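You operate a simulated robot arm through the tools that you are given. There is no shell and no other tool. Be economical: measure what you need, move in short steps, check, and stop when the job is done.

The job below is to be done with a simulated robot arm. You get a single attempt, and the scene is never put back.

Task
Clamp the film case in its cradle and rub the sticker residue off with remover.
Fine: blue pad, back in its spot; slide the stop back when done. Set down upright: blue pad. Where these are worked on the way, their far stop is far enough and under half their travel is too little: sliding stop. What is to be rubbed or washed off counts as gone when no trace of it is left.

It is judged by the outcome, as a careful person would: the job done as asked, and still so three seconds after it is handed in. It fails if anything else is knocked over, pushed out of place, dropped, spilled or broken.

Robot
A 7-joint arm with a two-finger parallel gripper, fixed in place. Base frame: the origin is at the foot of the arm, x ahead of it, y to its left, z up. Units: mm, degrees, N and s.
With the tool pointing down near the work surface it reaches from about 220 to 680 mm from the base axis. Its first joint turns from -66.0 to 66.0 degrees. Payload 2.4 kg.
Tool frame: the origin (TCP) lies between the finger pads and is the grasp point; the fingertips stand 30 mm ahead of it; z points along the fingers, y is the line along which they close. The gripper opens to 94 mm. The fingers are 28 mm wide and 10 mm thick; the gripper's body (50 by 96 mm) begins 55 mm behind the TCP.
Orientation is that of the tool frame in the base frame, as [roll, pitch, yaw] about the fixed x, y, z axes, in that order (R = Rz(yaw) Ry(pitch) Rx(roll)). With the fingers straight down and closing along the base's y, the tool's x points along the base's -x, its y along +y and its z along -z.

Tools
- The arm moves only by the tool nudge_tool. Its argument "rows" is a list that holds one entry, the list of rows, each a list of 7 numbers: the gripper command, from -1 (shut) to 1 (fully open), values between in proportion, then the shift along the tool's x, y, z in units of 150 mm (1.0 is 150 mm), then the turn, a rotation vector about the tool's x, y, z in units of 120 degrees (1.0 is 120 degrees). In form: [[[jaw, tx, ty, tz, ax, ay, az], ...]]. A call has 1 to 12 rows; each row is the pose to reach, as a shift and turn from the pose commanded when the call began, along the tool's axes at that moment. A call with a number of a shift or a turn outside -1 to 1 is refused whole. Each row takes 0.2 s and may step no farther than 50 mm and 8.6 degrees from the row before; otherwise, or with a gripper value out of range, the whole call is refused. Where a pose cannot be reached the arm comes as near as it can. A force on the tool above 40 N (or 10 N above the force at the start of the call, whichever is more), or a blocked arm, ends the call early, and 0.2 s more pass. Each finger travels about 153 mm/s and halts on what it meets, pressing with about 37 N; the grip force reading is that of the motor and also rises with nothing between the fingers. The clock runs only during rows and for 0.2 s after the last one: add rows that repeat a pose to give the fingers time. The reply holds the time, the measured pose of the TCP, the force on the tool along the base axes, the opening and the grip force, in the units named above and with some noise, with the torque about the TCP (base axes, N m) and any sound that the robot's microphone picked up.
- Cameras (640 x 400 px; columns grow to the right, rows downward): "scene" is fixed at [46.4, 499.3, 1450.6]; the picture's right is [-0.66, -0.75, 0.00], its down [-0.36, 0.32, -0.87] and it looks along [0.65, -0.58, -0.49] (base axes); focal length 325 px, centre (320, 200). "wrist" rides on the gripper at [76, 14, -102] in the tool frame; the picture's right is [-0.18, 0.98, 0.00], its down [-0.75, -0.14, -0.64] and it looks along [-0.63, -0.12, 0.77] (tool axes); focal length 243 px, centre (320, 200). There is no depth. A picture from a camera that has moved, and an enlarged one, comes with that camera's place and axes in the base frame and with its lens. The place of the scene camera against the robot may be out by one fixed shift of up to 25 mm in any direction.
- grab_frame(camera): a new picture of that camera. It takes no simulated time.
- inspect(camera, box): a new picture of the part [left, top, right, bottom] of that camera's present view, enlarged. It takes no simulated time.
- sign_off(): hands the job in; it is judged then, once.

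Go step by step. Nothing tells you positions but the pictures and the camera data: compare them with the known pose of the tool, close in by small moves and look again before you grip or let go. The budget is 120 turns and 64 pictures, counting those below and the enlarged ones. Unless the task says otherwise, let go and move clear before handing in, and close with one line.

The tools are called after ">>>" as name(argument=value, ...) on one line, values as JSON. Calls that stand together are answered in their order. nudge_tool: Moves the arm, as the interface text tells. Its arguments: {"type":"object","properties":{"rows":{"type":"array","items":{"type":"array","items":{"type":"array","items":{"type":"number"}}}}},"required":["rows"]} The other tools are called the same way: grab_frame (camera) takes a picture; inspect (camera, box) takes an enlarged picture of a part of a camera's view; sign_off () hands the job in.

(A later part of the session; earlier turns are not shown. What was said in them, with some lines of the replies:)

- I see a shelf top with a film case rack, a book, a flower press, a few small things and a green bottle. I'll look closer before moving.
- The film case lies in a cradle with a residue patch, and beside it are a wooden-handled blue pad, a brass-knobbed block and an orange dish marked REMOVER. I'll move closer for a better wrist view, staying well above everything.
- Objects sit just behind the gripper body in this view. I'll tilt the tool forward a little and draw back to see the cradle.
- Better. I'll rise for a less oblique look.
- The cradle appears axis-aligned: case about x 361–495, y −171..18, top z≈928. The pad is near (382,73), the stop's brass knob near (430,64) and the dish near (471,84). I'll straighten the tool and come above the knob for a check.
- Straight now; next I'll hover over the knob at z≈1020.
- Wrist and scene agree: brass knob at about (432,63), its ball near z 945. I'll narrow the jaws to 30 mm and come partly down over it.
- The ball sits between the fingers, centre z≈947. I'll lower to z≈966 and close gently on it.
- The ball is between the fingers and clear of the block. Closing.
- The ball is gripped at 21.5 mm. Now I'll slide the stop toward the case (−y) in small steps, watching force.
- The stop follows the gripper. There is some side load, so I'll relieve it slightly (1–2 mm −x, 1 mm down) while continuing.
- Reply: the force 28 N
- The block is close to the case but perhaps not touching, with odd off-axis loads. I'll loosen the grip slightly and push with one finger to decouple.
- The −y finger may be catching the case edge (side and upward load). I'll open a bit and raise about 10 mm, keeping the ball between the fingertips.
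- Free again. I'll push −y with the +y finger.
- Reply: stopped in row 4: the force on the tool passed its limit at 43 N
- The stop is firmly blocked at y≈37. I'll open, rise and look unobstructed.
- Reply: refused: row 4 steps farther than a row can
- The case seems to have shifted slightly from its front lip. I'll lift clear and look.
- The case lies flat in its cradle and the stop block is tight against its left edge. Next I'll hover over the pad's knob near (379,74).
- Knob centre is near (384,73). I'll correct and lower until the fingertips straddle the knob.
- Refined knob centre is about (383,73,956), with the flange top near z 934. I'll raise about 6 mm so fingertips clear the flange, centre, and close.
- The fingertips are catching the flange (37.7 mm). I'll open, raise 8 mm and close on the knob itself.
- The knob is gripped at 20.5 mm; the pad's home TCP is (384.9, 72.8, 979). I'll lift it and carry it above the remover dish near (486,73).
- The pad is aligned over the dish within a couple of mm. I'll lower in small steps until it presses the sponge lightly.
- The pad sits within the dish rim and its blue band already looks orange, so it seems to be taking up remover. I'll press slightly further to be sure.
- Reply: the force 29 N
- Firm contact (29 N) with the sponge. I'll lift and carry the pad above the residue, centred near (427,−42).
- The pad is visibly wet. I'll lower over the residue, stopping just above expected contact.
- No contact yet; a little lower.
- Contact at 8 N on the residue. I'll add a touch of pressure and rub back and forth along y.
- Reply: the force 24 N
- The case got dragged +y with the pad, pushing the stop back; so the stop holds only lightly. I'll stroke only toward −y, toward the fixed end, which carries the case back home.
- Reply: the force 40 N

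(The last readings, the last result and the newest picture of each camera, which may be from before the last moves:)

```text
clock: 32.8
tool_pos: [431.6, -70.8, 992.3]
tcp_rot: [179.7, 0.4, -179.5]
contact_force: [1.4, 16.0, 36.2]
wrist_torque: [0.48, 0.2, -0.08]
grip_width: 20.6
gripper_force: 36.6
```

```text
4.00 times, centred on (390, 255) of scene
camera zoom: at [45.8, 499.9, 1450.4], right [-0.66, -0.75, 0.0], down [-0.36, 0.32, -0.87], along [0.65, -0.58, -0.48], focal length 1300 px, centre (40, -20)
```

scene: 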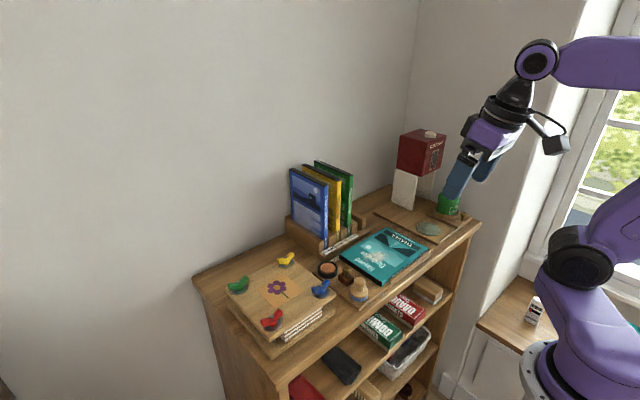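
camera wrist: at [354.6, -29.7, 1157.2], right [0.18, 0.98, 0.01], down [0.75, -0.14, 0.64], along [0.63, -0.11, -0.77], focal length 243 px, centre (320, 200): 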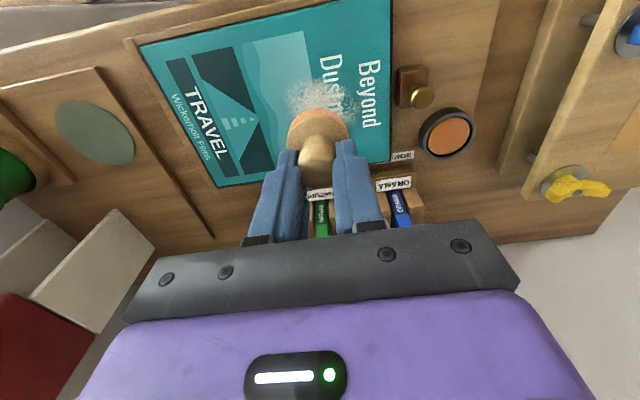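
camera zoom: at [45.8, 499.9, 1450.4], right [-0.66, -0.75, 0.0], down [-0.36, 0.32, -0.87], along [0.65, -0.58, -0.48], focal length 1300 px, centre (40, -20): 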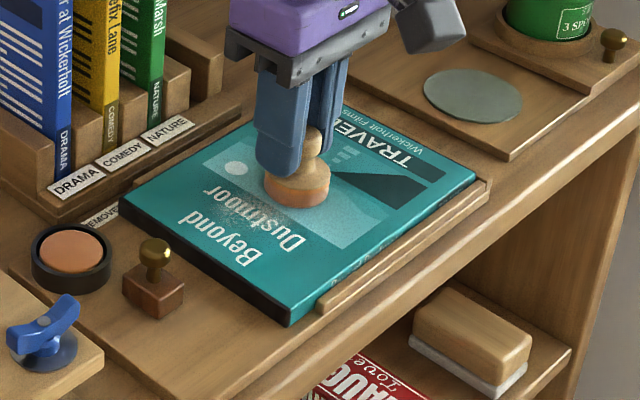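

The case is back home against its end and most residue is gone. The stop slid back, so I'll lift and use the pad's wooden flange to push the stop's knob in again before finishing with light −y strokes.

>>> nudge_tool(rows=[[[-0.8, 0, 0, -0.15, 0, 0, 0], [-0.8, 0, 0, -0.45, 0, 0, 0], [-0.8, 0, 0.25, -0.5, 0, 0, 0], [-0.8, 0, 0.5, -0.5, 0, 0, 0], [-0.8, 0, 0.75, -0.5, 0, 0, 0], [-0.8, 0, 0.99, -0.5, 0, 0, 0], [-0.8, 0, 0.99, -0.5, 0, 0, 0]]])

>>> inspect(camera="scene", box=[320, 205, 460, 305])

```text
clock: 34.4
tool_pos: [427.7, 75.5, 1067.1]
tcp_rot: [179.7, 0.1, -179.6]
contact_force: [1.5, 0.4, -0.4]
wrist_torque: [0.01, -0.01, 0.02]
grip_width: 20.7
gripper_force: 36.9
```

```text
4.00 times, centred on (390, 255) of scene
camera zoom: at [46.3, 499.4, 1450.6], right [-0.66, -0.75, 0.0], down [-0.36, 0.32, -0.87], along [0.65, -0.58, -0.49], focal length 1300 px, centre (40, -20)
```

zoom: 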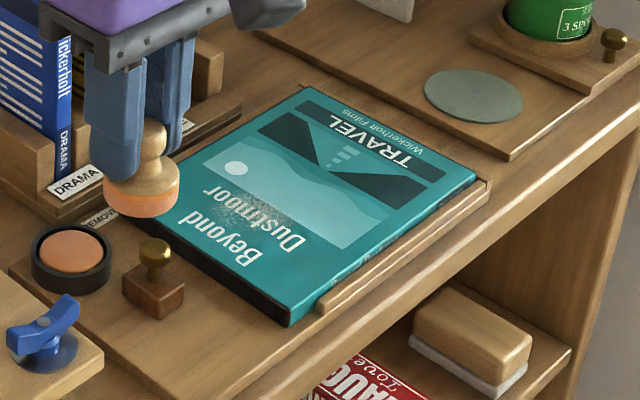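

Some residue remains near "Dust". I'll position the pad on the +y side of the knob and lower.

>>> nudge_tool(rows=[[[-0.8, -0.02, 0.1, 0, 0, 0, 0], [-0.8, -0.02, 0.19, 0, 0, 0, 0], [-0.8, -0.02, 0.19, 0.2, 0, 0, 0], [-0.8, -0.02, 0.19, 0.37, 0, 0, 0], [-0.8, -0.02, 0.19, 0.37, 0, 0, 0]]])

>>> inspect(camera="scene", box=[300, 220, 400, 300])

```text
clock: 35.6
tool_pos: [431.0, 101.0, 1011.4]
tcp_rot: [179.6, 0.1, -179.6]
contact_force: [0.0, 0.0, -1.0]
wrist_torque: [0.0, 0.01, 0.02]
grip_width: 20.5
gripper_force: 36.7
```

```text
5.00 times, centred on (350, 260) of scene
camera zoom: at [46.4, 499.3, 1450.6], right [-0.66, -0.75, 0.0], down [-0.36, 0.32, -0.87], along [0.65, -0.58, -0.49], focal length 1624 px, centre (170, -100)
```

zoom: 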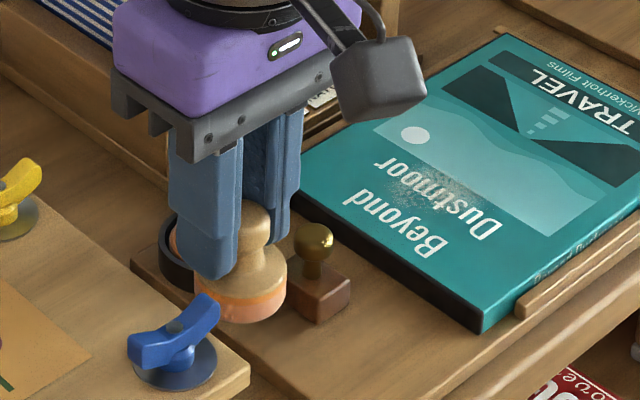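

The flange is level with the knob. Pushing −y gently.

>>> nudge_tool(rows=[[[-0.8, 0, -0.05, 0, 0, 0, 0], [-0.8, 0, -0.09, 0, 0, 0, 0], [-0.8, 0, -0.13, 0, 0, 0, 0], [-0.8, 0, -0.16, 0, 0, 0, 0], [-0.8, 0, -0.19, 0, 0, 0, 0], [-0.8, 0, -0.21, 0, 0, 0, 0]]])

```text
clock: 37.0
tool_pos: [431.9, 70.0, 1011.5]
tcp_rot: [179.8, 0.1, -179.6]
contact_force: [0.3, 0.6, 0.3]
wrist_torque: [0.04, 0.01, -0.02]
grip_width: 20.7
gripper_force: 36.9
```

>>> nudge_tool(rows=[[[-0.8, 0, -0.013, 0, 0, 0, 0], [-0.8, 0, -0.026, 0, 0, 0, 0], [-0.8, 0, -0.04, 0, 0, 0, 0]]])

>>> inspect(camera="scene", box=[300, 220, 400, 300])

```text
clock: 37.8
tool_pos: [432.5, 64.4, 1011.3]
tcp_rot: [179.8, 0.1, -179.6]
contact_force: [0.0, 2.1, 1.2]
wrist_torque: [0.02, -0.02, 0.01]
grip_width: 20.8
gripper_force: 37.2
```

```text
5.00 times, centred on (350, 260) of scene
camera zoom: at [46.4, 499.4, 1450.6], right [-0.66, -0.75, 0.0], down [-0.36, 0.32, -0.87], along [0.65, -0.58, -0.49], focal length 1624 px, centre (170, -100)
```

zoom: 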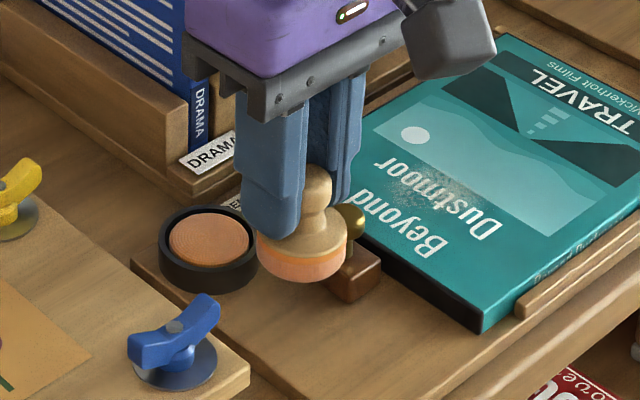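

The stop is following; a few mm more to reach the case.

>>> nudge_tool(rows=[[[-0.8, 0, -0.013, 0, 0, 0, 0], [-0.8, 0, -0.026, 0, 0, 0, 0], [-0.8, 0, -0.036, 0, 0, 0, 0]]])

```text
clock: 38.6
tool_pos: [431.6, 58.8, 1012.5]
tcp_rot: [179.7, 0.1, -179.6]
contact_force: [-0.5, 0.6, -0.7]
wrist_torque: [0.07, 0.02, -0.04]
grip_width: 20.5
gripper_force: 36.7
```

>>> nudge_tool(rows=[[[-0.8, 0, -0.013, 0, 0, 0, 0], [-0.8, 0, -0.026, 0, 0, 0, 0], [-0.8, 0, -0.036, 0, 0, 0, 0]]])

>>> inspect(camera="scene", box=[300, 220, 400, 300])

```text
clock: 39.4
tool_pos: [433.5, 56.7, 1011.7]
tcp_rot: [179.5, 0.2, -179.4]
contact_force: [-2.2, 18.9, 5.7]
wrist_torque: [0.77, 0.12, -0.11]
grip_width: 20.5
gripper_force: 37.1
```

```text
5.00 times, centred on (350, 260) of scene
camera zoom: at [46.2, 499.9, 1450.4], right [-0.66, -0.75, 0.0], down [-0.36, 0.32, -0.87], along [0.65, -0.58, -0.48], focal length 1624 px, centre (170, -100)
```

zoom: 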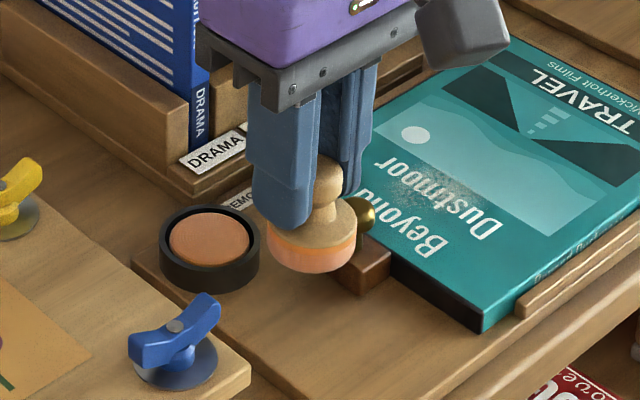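

Firm contact at 19 N: the case is clamped. I'll back off, lift and return to just above the +y end of the residue.

>>> nudge_tool(rows=[[[-0.8, 0, 0.07, 0, 0, 0, 0], [-0.8, 0, 0.07, -0.2, 0, 0, 0], [-0.8, 0, 0.07, -0.37, 0, 0, 0], [-0.8, 0, -0.2, -0.37, 0, 0, 0], [-0.8, 0, -0.41, -0.37, 0, 0, 0], [-0.8, 0, -0.41, -0.1, 0, 0, 0], [-0.8, 0, -0.41, 0.08, 0, 0, 0], [-0.8, 0, -0.41, 0.1, 0, 0, 0]]])

```text
clock: 41.2
tool_pos: [433.1, -10.1, 996.1]
tcp_rot: [179.7, 0.1, -179.5]
contact_force: [0.0, -0.5, -0.1]
wrist_torque: [0.07, -0.01, 0.01]
grip_width: 20.5
gripper_force: 36.6
```

Light −y strokes now, lifting to return.

>>> nudge_tool(rows=[[[-0.8, 0, 0, 0.016, 0, 0, 0], [-0.8, 0, -0.12, 0.022, 0, 0, 0], [-0.8, 0, -0.24, 0.022, 0, 0, 0], [-0.8, 0, -0.36, 0.022, 0, 0, 0], [-0.8, 0, -0.44, 0.022, 0, 0, 0], [-0.8, 0, -0.44, -0.04, 0, 0, 0], [-0.8, -0.05, -0.2, -0.04, 0, 0, 0], [-0.8, -0.1, 0, -0.04, 0, 0, 0], [-0.8, -0.1, 0, 0.016, 0, 0, 0], [-0.8, -0.1, -0.14, 0.022, 0, 0, 0], [-0.8, -0.1, -0.28, 0.022, 0, 0, 0], [-0.8, -0.1, -0.42, 0.022, 0, 0, 0]]])

>>> inspect(camera="scene", box=[330, 210, 430, 290])

```text
clock: 43.8
tool_pos: [448.9, -69.6, 992.7]
tcp_rot: [179.7, 0.3, -179.6]
contact_force: [0.6, 5.9, 16.6]
wrist_torque: [0.06, -0.02, 0.03]
grip_width: 20.7
gripper_force: 36.9
```

```text
5.00 times, centred on (380, 250) of scene
camera zoom: at [46.1, 499.6, 1450.5], right [-0.66, -0.75, 0.0], down [-0.36, 0.32, -0.87], along [0.65, -0.58, -0.48], focal length 1624 px, centre (20, -50)
```

zoom: 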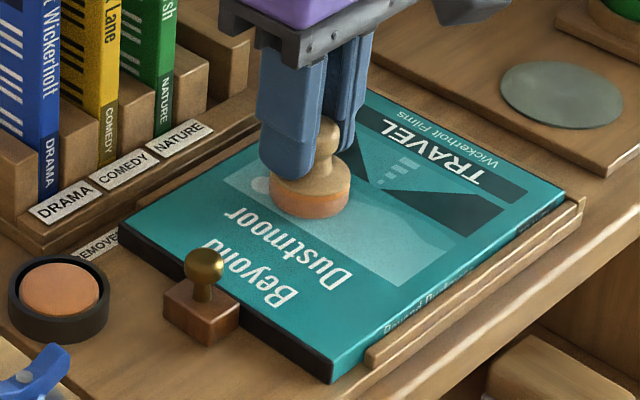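

Nearly clean and the stop has stayed put. A few more −y strokes at other x positions to be thorough.

>>> nudge_tool(rows=[[[-0.8, 0, 0, -0.06, 0, 0, 0], [-0.8, 0.06, 0.22, -0.06, 0, 0, 0], [-0.8, 0.06, 0.42, -0.06, 0, 0, 0], [-0.8, 0.06, 0.42, -0.006, 0, 0, 0], [-0.8, 0.06, 0.28, 0, 0, 0, 0], [-0.8, 0.06, 0.14, 0, 0, 0, 0], [-0.8, 0.06, 0, 0, 0, 0, 0], [-0.8, 0.06, 0, -0.06, 0, 0, 0], [-0.8, 0.16, 0.22, -0.06, 0, 0, 0], [-0.8, 0.2, 0.42, -0.06, 0, 0, 0]]])

>>> nudge_tool(rows=[[[-0.8, 0, 0, 0.054, 0, 0, 0], [-0.8, 0, -0.14, 0.06, 0, 0, 0], [-0.8, 0, -0.28, 0.06, 0, 0, 0], [-0.8, 0, -0.42, 0.06, 0, 0, 0], [-0.8, 0, -0.42, 0, 0, 0, 0], [-0.8, 0.05, -0.2, 0, 0, 0, 0], [-0.8, 0.08, 0, 0, 0, 0, 0], [-0.8, 0.08, 0, 0.054, 0, 0, 0], [-0.8, 0.08, -0.14, 0.06, 0, 0, 0], [-0.8, 0.08, -0.28, 0.06, 0, 0, 0], [-0.8, 0.08, -0.42, 0.06, 0, 0, 0], [-0.8, 0.08, -0.42, -0.1, 0, 0, 0]]])

>>> nudge_tool(rows=[[[-0.8, 0, 0, -0.3, 0, 0, 0], [-0.8, 0, -0.2, -0.4, 0, 0, 0], [-0.8, 0, -0.4, -0.4, 0, 0, 0], [-0.8, 0, -0.4, -0.4, 0, 0, 0]]])

>>> inspect(camera="scene", box=[340, 220, 420, 280])

```text
clock: 46.0
tool_pos: [418.0, -7.1, 1003.2]
tcp_rot: [179.6, 0.1, -179.6]
contact_force: [-0.1, 0.1, -0.9]
wrist_torque: [0.0, -0.02, 0.04]
grip_width: 20.3
gripper_force: 36.6
```

```text
clock: 48.6
tool_pos: [406.5, -72.0, 1016.3]
tcp_rot: [179.7, 0.0, -179.6]
contact_force: [-0.2, 0.2, -0.4]
wrist_torque: [-0.03, -0.02, 0.0]
grip_width: 20.5
gripper_force: 37.2
```

```text
clock: 49.6
tool_pos: [407.6, -131.3, 1076.4]
tcp_rot: [179.7, 0.1, -179.6]
contact_force: [-0.2, -0.7, 0.0]
wrist_torque: [-0.03, 0.05, -0.01]
grip_width: 20.7
gripper_force: 36.9
```

```text
6.67 times, centred on (380, 250) of scene
camera zoom: at [46.4, 499.3, 1450.6], right [-0.66, -0.75, 0.0], down [-0.36, 0.32, -0.87], along [0.65, -0.58, -0.49], focal length 2166 px, centre (-80, -133)
```

zoom: 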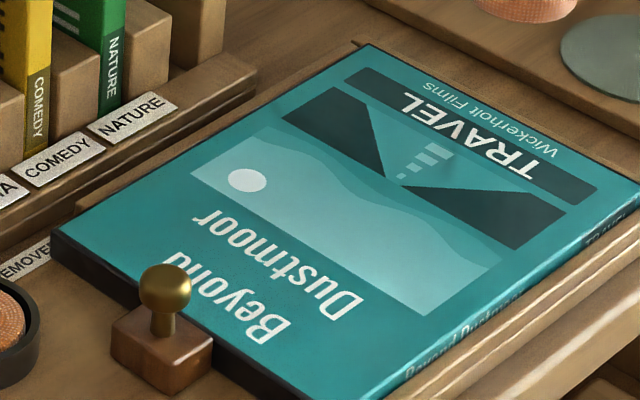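

It looks clean except perhaps faint specks; I'll check with a closer view from both cameras.

>>> inspect(camera="scene", box=[350, 238, 390, 263])

>>> grab_frame(camera="wrist")

```text
16.00 times, centred on (370, 250) of scene
camera zoom: at [46.4, 499.3, 1450.6], right [-0.66, -0.75, 0.0], down [-0.36, 0.32, -0.87], along [0.65, -0.58, -0.49], focal length 5198 px, centre (-480, -608)
```

zoom: 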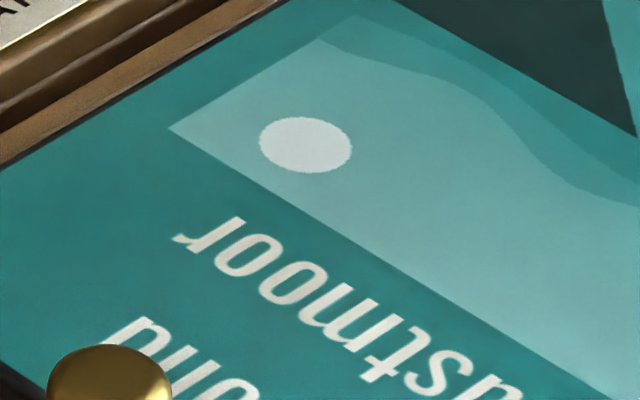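

```text
17 pictures are left
camera wrist: at [331.5, -117.3, 1179.4], right [0.18, 0.98, 0.01], down [0.75, -0.14, 0.64], along [0.63, -0.11, -0.77], focal length 243 px, centre (320, 200)
```

wrist: 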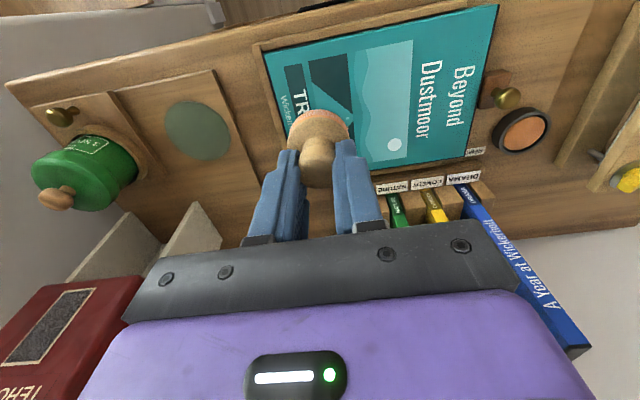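

>>> inspect(camera="wrist", box=[360, 10, 500, 170])

>>> inspect(camera="scene", box=[355, 252, 395, 277])

```text
2.50 times, centred on (430, 90) of wrist
camera zoom: at [331.5, -117.3, 1179.4], right [0.18, 0.98, 0.01], down [0.75, -0.14, 0.64], along [0.63, -0.11, -0.77], focal length 606 px, centre (45, 475)
```

zoom: 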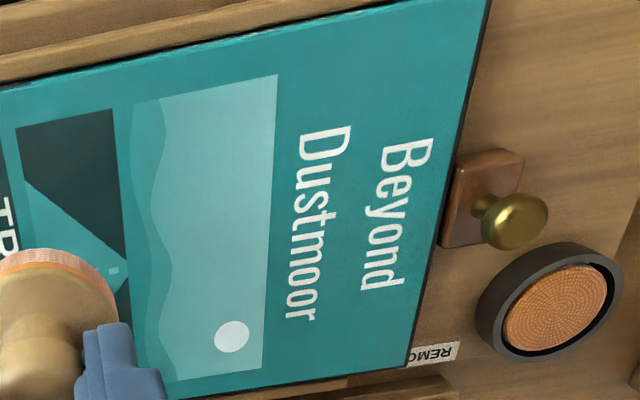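

```text
16.00 times, centred on (375, 264) of scene
camera zoom: at [46.4, 499.3, 1450.6], right [-0.66, -0.75, 0.0], down [-0.36, 0.32, -0.87], along [0.65, -0.58, -0.49], focal length 5198 px, centre (-560, -832)
```

zoom: 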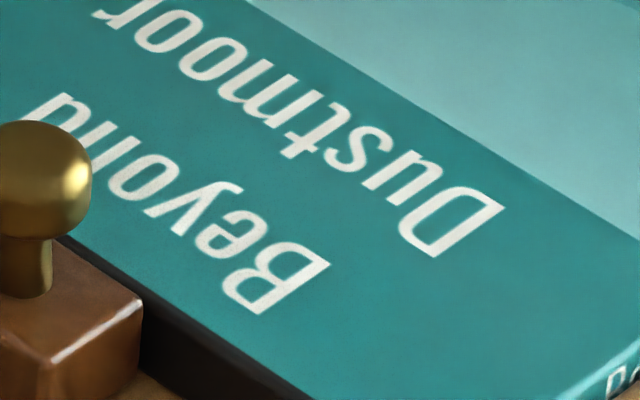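

No visible residue from either camera. One more light pass over the +y part for certainty, then the pad goes home.

>>> nudge_tool(rows=[[[-0.8, -0.05, 0.3, 0, 0, 0, 0], [-0.8, -0.1, 0.6, 0.1, 0, 0, 0], [-0.8, -0.14, 0.86, 0.25, 0, 0, 0], [-0.8, -0.14, 0.86, 0.5, 0, 0, 0], [-0.8, -0.14, 0.86, 0.552, 0, 0, 0], [-0.8, -0.14, 0.74, 0.558, 0, 0, 0], [-0.8, -0.14, 0.62, 0.558, 0, 0, 0], [-0.8, -0.14, 0.5, 0.558, 0, 0, 0], [-0.8, -0.14, 0.4, 0.558, 0, 0, 0], [-0.8, -0.14, 0.4, 0.48, 0, 0, 0], [-0.8, -0.14, 0.4, 0.2, 0, 0, 0]]])

```text
clock: 52.0
tool_pos: [425.6, -71.4, 1049.3]
tcp_rot: [179.7, 0.1, -179.5]
contact_force: [0.3, 0.5, -1.0]
wrist_torque: [0.02, 0.0, -0.02]
grip_width: 20.5
gripper_force: 36.9
```

Now the pad goes home: TCP (384.9, 72.8). I'll carry it above that spot first.

>>> nudge_tool(rows=[[[-0.8, 0, 0, -0.1, 0, 0, 0], [-0.8, 0.06, 0.2, -0.1, 0, 0, 0], [-0.8, 0.12, 0.45, -0.1, 0, 0, 0], [-0.8, 0.2, 0.7, -0.1, 0, 0, 0], [-0.8, 0.271, 0.96, -0.1, 0, 0, 0], [-0.8, 0.271, 0.96, 0.1, 0, 0, 0], [-0.8, 0.271, 0.96, 0.3, 0, 0, 0], [-0.8, 0.271, 0.96, 0.3, 0, 0, 0]]])

>>> inspect(camera="scene", box=[310, 230, 390, 310])

```text
clock: 53.8
tool_pos: [384.5, 71.1, 1000.8]
tcp_rot: [179.7, 0.0, -179.6]
contact_force: [0.1, -1.2, -1.0]
wrist_torque: [0.01, 0.01, 0.02]
grip_width: 20.7
gripper_force: 37.3
```

```text
5.00 times, centred on (350, 270) of scene
camera zoom: at [46.4, 499.3, 1450.6], right [-0.66, -0.75, 0.0], down [-0.36, 0.32, -0.87], along [0.65, -0.58, -0.49], focal length 1624 px, centre (170, -150)
```

zoom: 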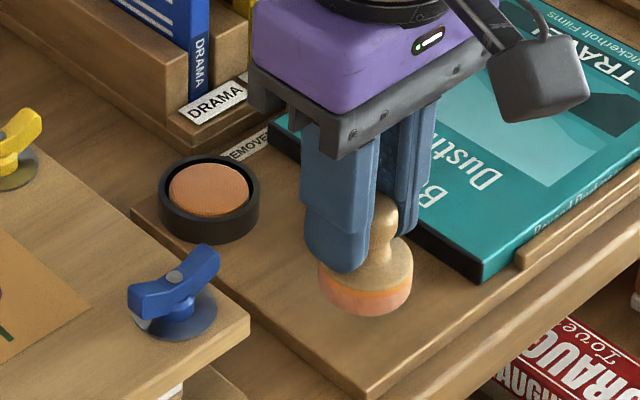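

It lines up with its original image column. Lowering to the board.

>>> nudge_tool(rows=[[[-0.8, 0, 0.006, 0.06, 0, 0, 0], [-0.8, 0, 0.006, 0.12, 0, 0, 0], [-0.8, 0, 0.006, 0.13, 0, 0, 0], [-0.8, 0, 0.006, 0.137, 0, 0, 0]]])

```text
clock: 54.8
tool_pos: [385.5, 72.6, 982.2]
tcp_rot: [179.6, 0.1, -179.5]
contact_force: [0.1, -0.3, -0.3]
wrist_torque: [0.01, 0.0, -0.04]
grip_width: 20.4
gripper_force: 37.3
```

>>> nudge_tool(rows=[[[-0.8, 0, 0, 0.007, 0, 0, 0], [-0.8, 0, 0, 0.014, 0, 0, 0], [-0.8, 0, 0, 0.02, 0, 0, 0]]])

```text
clock: 55.6
tool_pos: [386.3, 74.0, 979.6]
tcp_rot: [179.7, 0.2, -179.5]
contact_force: [-4.8, -2.7, 29.6]
wrist_torque: [-0.24, 0.28, 0.0]
grip_width: 20.7
gripper_force: 37.3
```

The pad is down. I'll ease off 1 mm, open gently and rise straight up.

>>> nudge_tool(rows=[[[-0.8, 0, 0, -0.007, 0, 0, 0], [-0.5, 0, 0, -0.007, 0, 0, 0], [-0.2, 0, 0, -0.007, 0, 0, 0], [-0.05, 0, 0, -0.007, 0, 0, 0], [-0.05, 0, 0, -0.1, 0, 0, 0], [-0.05, 0, 0, -0.35, 0, 0, 0], [-0.05, 0, 0, -0.55, 0, 0, 0], [-0.05, 0, 0, -0.55, 0, 0, 0]]])

>>> inspect(camera="scene", box=[310, 230, 390, 310])

```text
clock: 57.4
tool_pos: [384.5, 70.8, 1061.3]
tcp_rot: [179.7, 0.1, -179.6]
contact_force: [0.4, 0.2, -0.6]
wrist_torque: [0.02, -0.01, -0.02]
grip_width: 44.8
gripper_force: 0.1
```

```text
5.00 times, centred on (350, 270) of scene
camera zoom: at [46.4, 499.3, 1450.6], right [-0.66, -0.75, 0.0], down [-0.36, 0.32, -0.87], along [0.65, -0.58, -0.49], focal length 1624 px, centre (170, -150)
```

zoom: 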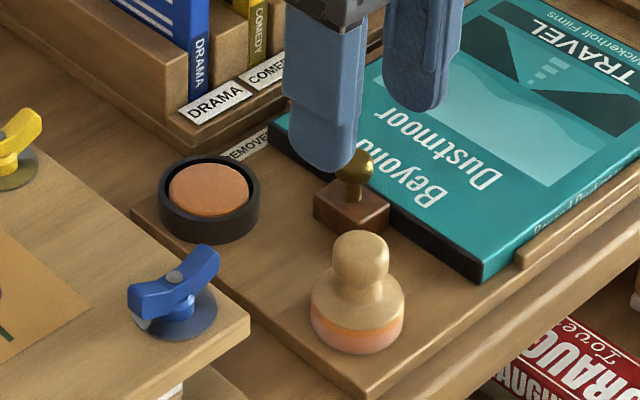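

The pad stands upright at home (within about 3 mm). Now the stop: its knob is near (431,31); I'll move over it and lower with the jaws around it.

>>> nudge_tool(rows=[[[-0.2, -0.16, -0.13, 0, 0, 0, 0], [-0.2, -0.317, -0.253, 0, 0, 0, 0], [-0.2, -0.317, -0.253, 0.2, 0, 0, 0], [-0.2, -0.317, -0.253, 0.4, 0, 0, 0], [-0.2, -0.317, -0.253, 0.4, 0, 0, 0]]])

>>> inspect(camera="wrist", box=[220, 50, 420, 250])

```text
clock: 58.6
tool_pos: [433.3, 38.3, 1000.5]
tcp_rot: [179.8, 0.1, -179.6]
contact_force: [-0.1, -0.6, -0.8]
wrist_torque: [0.04, -0.02, -0.04]
grip_width: 37.6
gripper_force: 0.0
```

```text
2.00 times, centred on (320, 150) of wrist
camera zoom: at [357.4, 51.3, 1102.2], right [0.18, 0.98, 0.01], down [0.75, -0.14, 0.64], along [0.63, -0.11, -0.77], focal length 485 px, centre (320, 300)
```

zoom: 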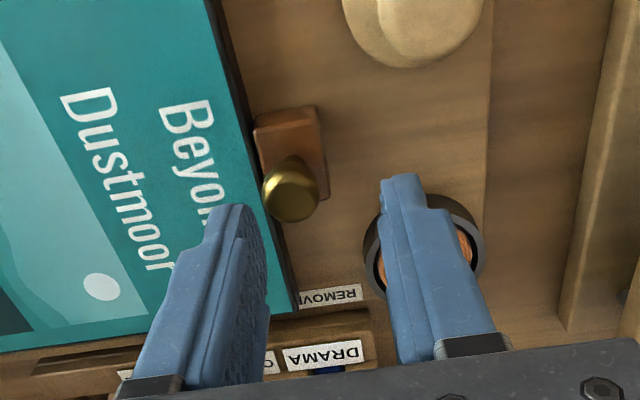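

The knob is at about y 29; shifting −8 mm in y, then lowering.

>>> nudge_tool(rows=[[[-0.2, 0.01, -0.055, 0, 0, 0, 0], [-0.2, 0.01, -0.055, 0.08, 0, 0, 0], [-0.2, 0.01, -0.055, 0.165, 0, 0, 0], [-0.35, 0.01, -0.055, 0.165, 0, 0, 0]]])

>>> inspect(camera="wrist", box=[220, 50, 420, 250])

```text
clock: 59.6
tool_pos: [431.9, 28.9, 976.2]
tcp_rot: [179.8, 0.2, -179.6]
contact_force: [-0.2, -0.3, 0.5]
wrist_torque: [-0.02, 0.02, 0.0]
grip_width: 30.6
gripper_force: 0.1
```

```text
2.00 times, centred on (320, 150) of wrist
camera zoom: at [355.8, 42.6, 1079.4], right [0.18, 0.98, 0.01], down [0.75, -0.14, 0.64], along [0.63, -0.11, -0.77], focal length 485 px, centre (320, 300)
```

zoom: 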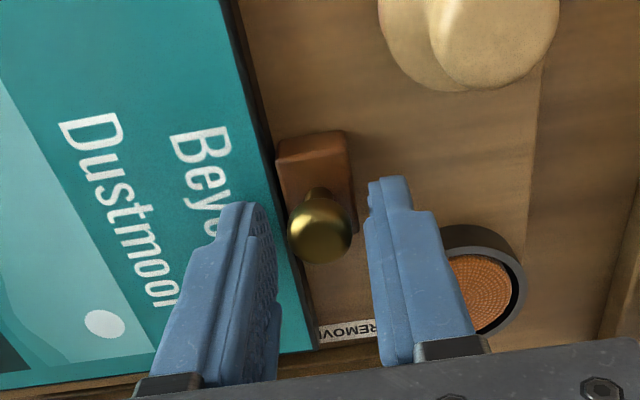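

Jaws straddle the knob. Sliding the stop back (+y).

>>> nudge_tool(rows=[[[-0.35, 0, 0.05, 0, 0, 0, 0], [-0.35, 0, 0.1, 0, 0, 0, 0], [-0.35, 0, 0.15, 0, 0, 0, 0], [-0.35, 0, 0.2, 0, 0, 0, 0], [-0.35, 0, 0.23, 0, 0, 0, 0]]])

>>> inspect(camera="scene", box=[310, 230, 390, 310])

```text
clock: 60.8
tool_pos: [432.1, 62.9, 978.1]
tcp_rot: [179.7, 0.2, -179.6]
contact_force: [0.7, -1.0, -0.3]
wrist_torque: [-0.01, -0.05, 0.0]
grip_width: 31.5
gripper_force: 0.9
```

```text
5.00 times, centred on (350, 270) of scene
camera zoom: at [46.4, 499.3, 1450.6], right [-0.66, -0.75, 0.0], down [-0.36, 0.32, -0.87], along [0.65, -0.58, -0.49], focal length 1624 px, centre (170, -150)
```

zoom: 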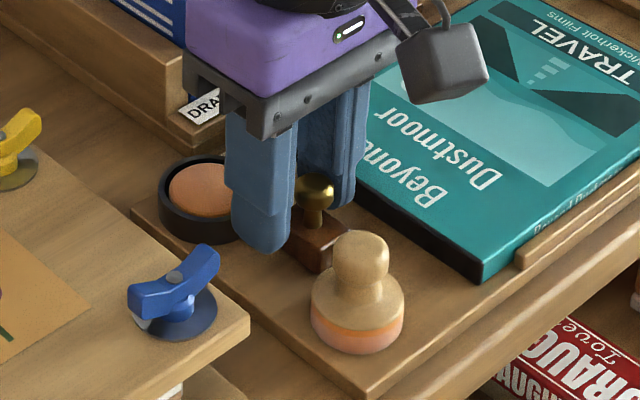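

About 5 mm short of its original place; a bit further until it meets its end.

>>> nudge_tool(rows=[[[-0.35, 0, 0.015, 0, 0, 0, 0], [-0.35, 0, 0.03, 0, 0, 0, 0], [-0.35, 0, 0.04, 0, 0, 0, 0]]])

```text
clock: 61.6
tool_pos: [433.1, 69.2, 977.0]
tcp_rot: [179.7, 0.2, -179.6]
contact_force: [-0.8, -1.7, 0.2]
wrist_torque: [-0.01, 0.03, 0.0]
grip_width: 31.7
gripper_force: 1.0
```

>>> nudge_tool(rows=[[[-0.35, 0, 0.007, 0, 0, 0, 0], [-0.35, 0, 0.014, 0, 0, 0, 0]]])

>>> inspect(camera="scene", box=[310, 230, 390, 310])

```text
clock: 62.2
tool_pos: [431.8, 70.8, 976.5]
tcp_rot: [179.7, 0.3, -179.7]
contact_force: [0.1, -1.8, 2.9]
wrist_torque: [-0.06, 0.04, 0.01]
grip_width: 31.8
gripper_force: 0.5
```

```text
5.00 times, centred on (350, 270) of scene
camera zoom: at [46.3, 499.3, 1450.6], right [-0.66, -0.75, 0.0], down [-0.36, 0.32, -0.87], along [0.65, -0.58, -0.49], focal length 1624 px, centre (170, -150)
```

zoom: 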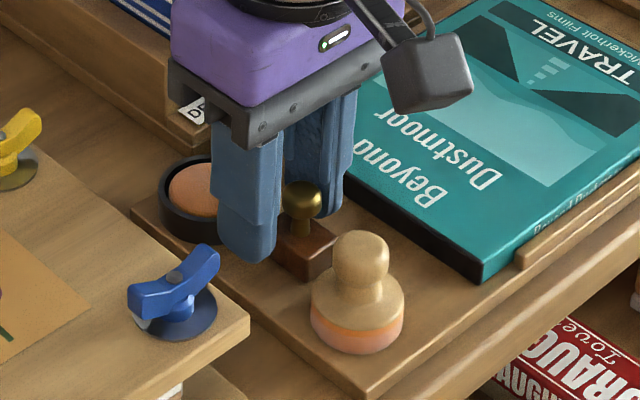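

The stop is back at its original place. I'll release, lift straight up and take a final look.

>>> nudge_tool(rows=[[[-0.3, 0, -0.025, 0, 0, 0, 0], [-0.3, 0, -0.025, -0.1, 0, 0, 0], [-0.3, 0, -0.025, -0.4, 0, 0, 0], [-0.3, 0, -0.025, -0.7, 0, 0, 0], [-0.3, 0.2, -0.025, -0.95, 0, 0, 0], [-0.3, 0.4, -0.025, -1, 0, 0, 0], [-0.3, 0.6, -0.025, -1, 0, 0, 0], [-0.3, 0.6, -0.025, -1, 0, 0, 0]]])

>>> inspect(camera="scene", box=[310, 215, 470, 315])

>>> inspect(camera="wrist", box=[150, 60, 400, 220])

```text
clock: 64.0
tool_pos: [339.9, 65.6, 1124.8]
tcp_rot: [179.6, 0.0, -179.6]
contact_force: [0.4, 0.2, 0.1]
wrist_torque: [0.0, -0.01, 0.02]
grip_width: 32.9
gripper_force: 0.1
```

```text
4.00 times, centred on (390, 265) of scene
camera zoom: at [46.3, 499.3, 1450.6], right [-0.66, -0.75, 0.0], down [-0.36, 0.32, -0.87], along [0.65, -0.58, -0.49], focal length 1300 px, centre (40, -60)
```

zoom: 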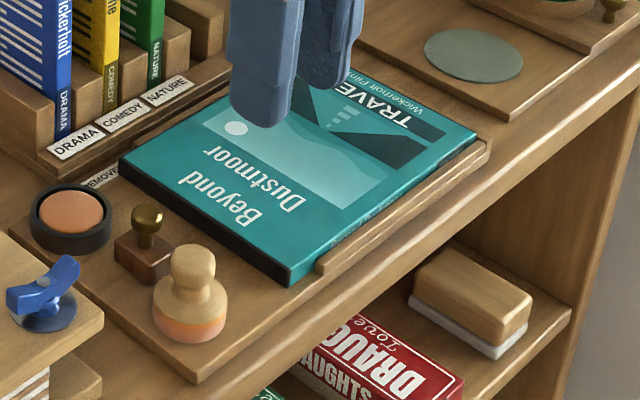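

```text
2.50 times, centred on (275, 140) of wrist
camera zoom: at [263.7, 79.0, 1226.7], right [0.18, 0.98, 0.01], down [0.75, -0.14, 0.64], along [0.63, -0.11, -0.77], focal length 606 px, centre (432, 350)
```

zoom: 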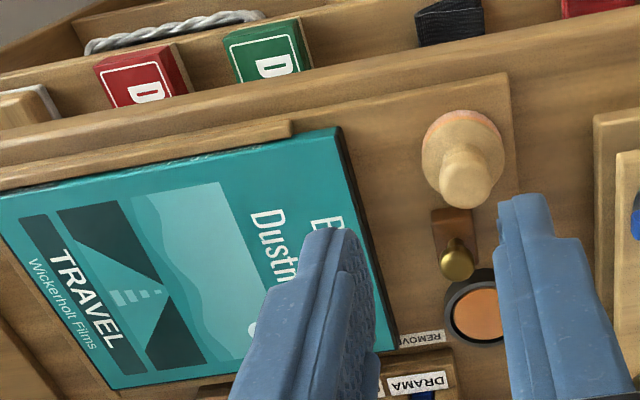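

The case is clean and in its cradle, the pad stands upright in its spot, the stop is slid back and the arm is clear. I'm handing it in.

>>> sign_off()

```text
The job is handed in.
```

The sticker residue is off the film case with no trace visible, but the clamp slipped once: my first rub dragged the case about 20 mm and pushed the stop back. I moved the case home, re-clamped it and finished with light strokes. The blue pad stands upright within about 4 mm of its original spot, and the stop is back where it started.
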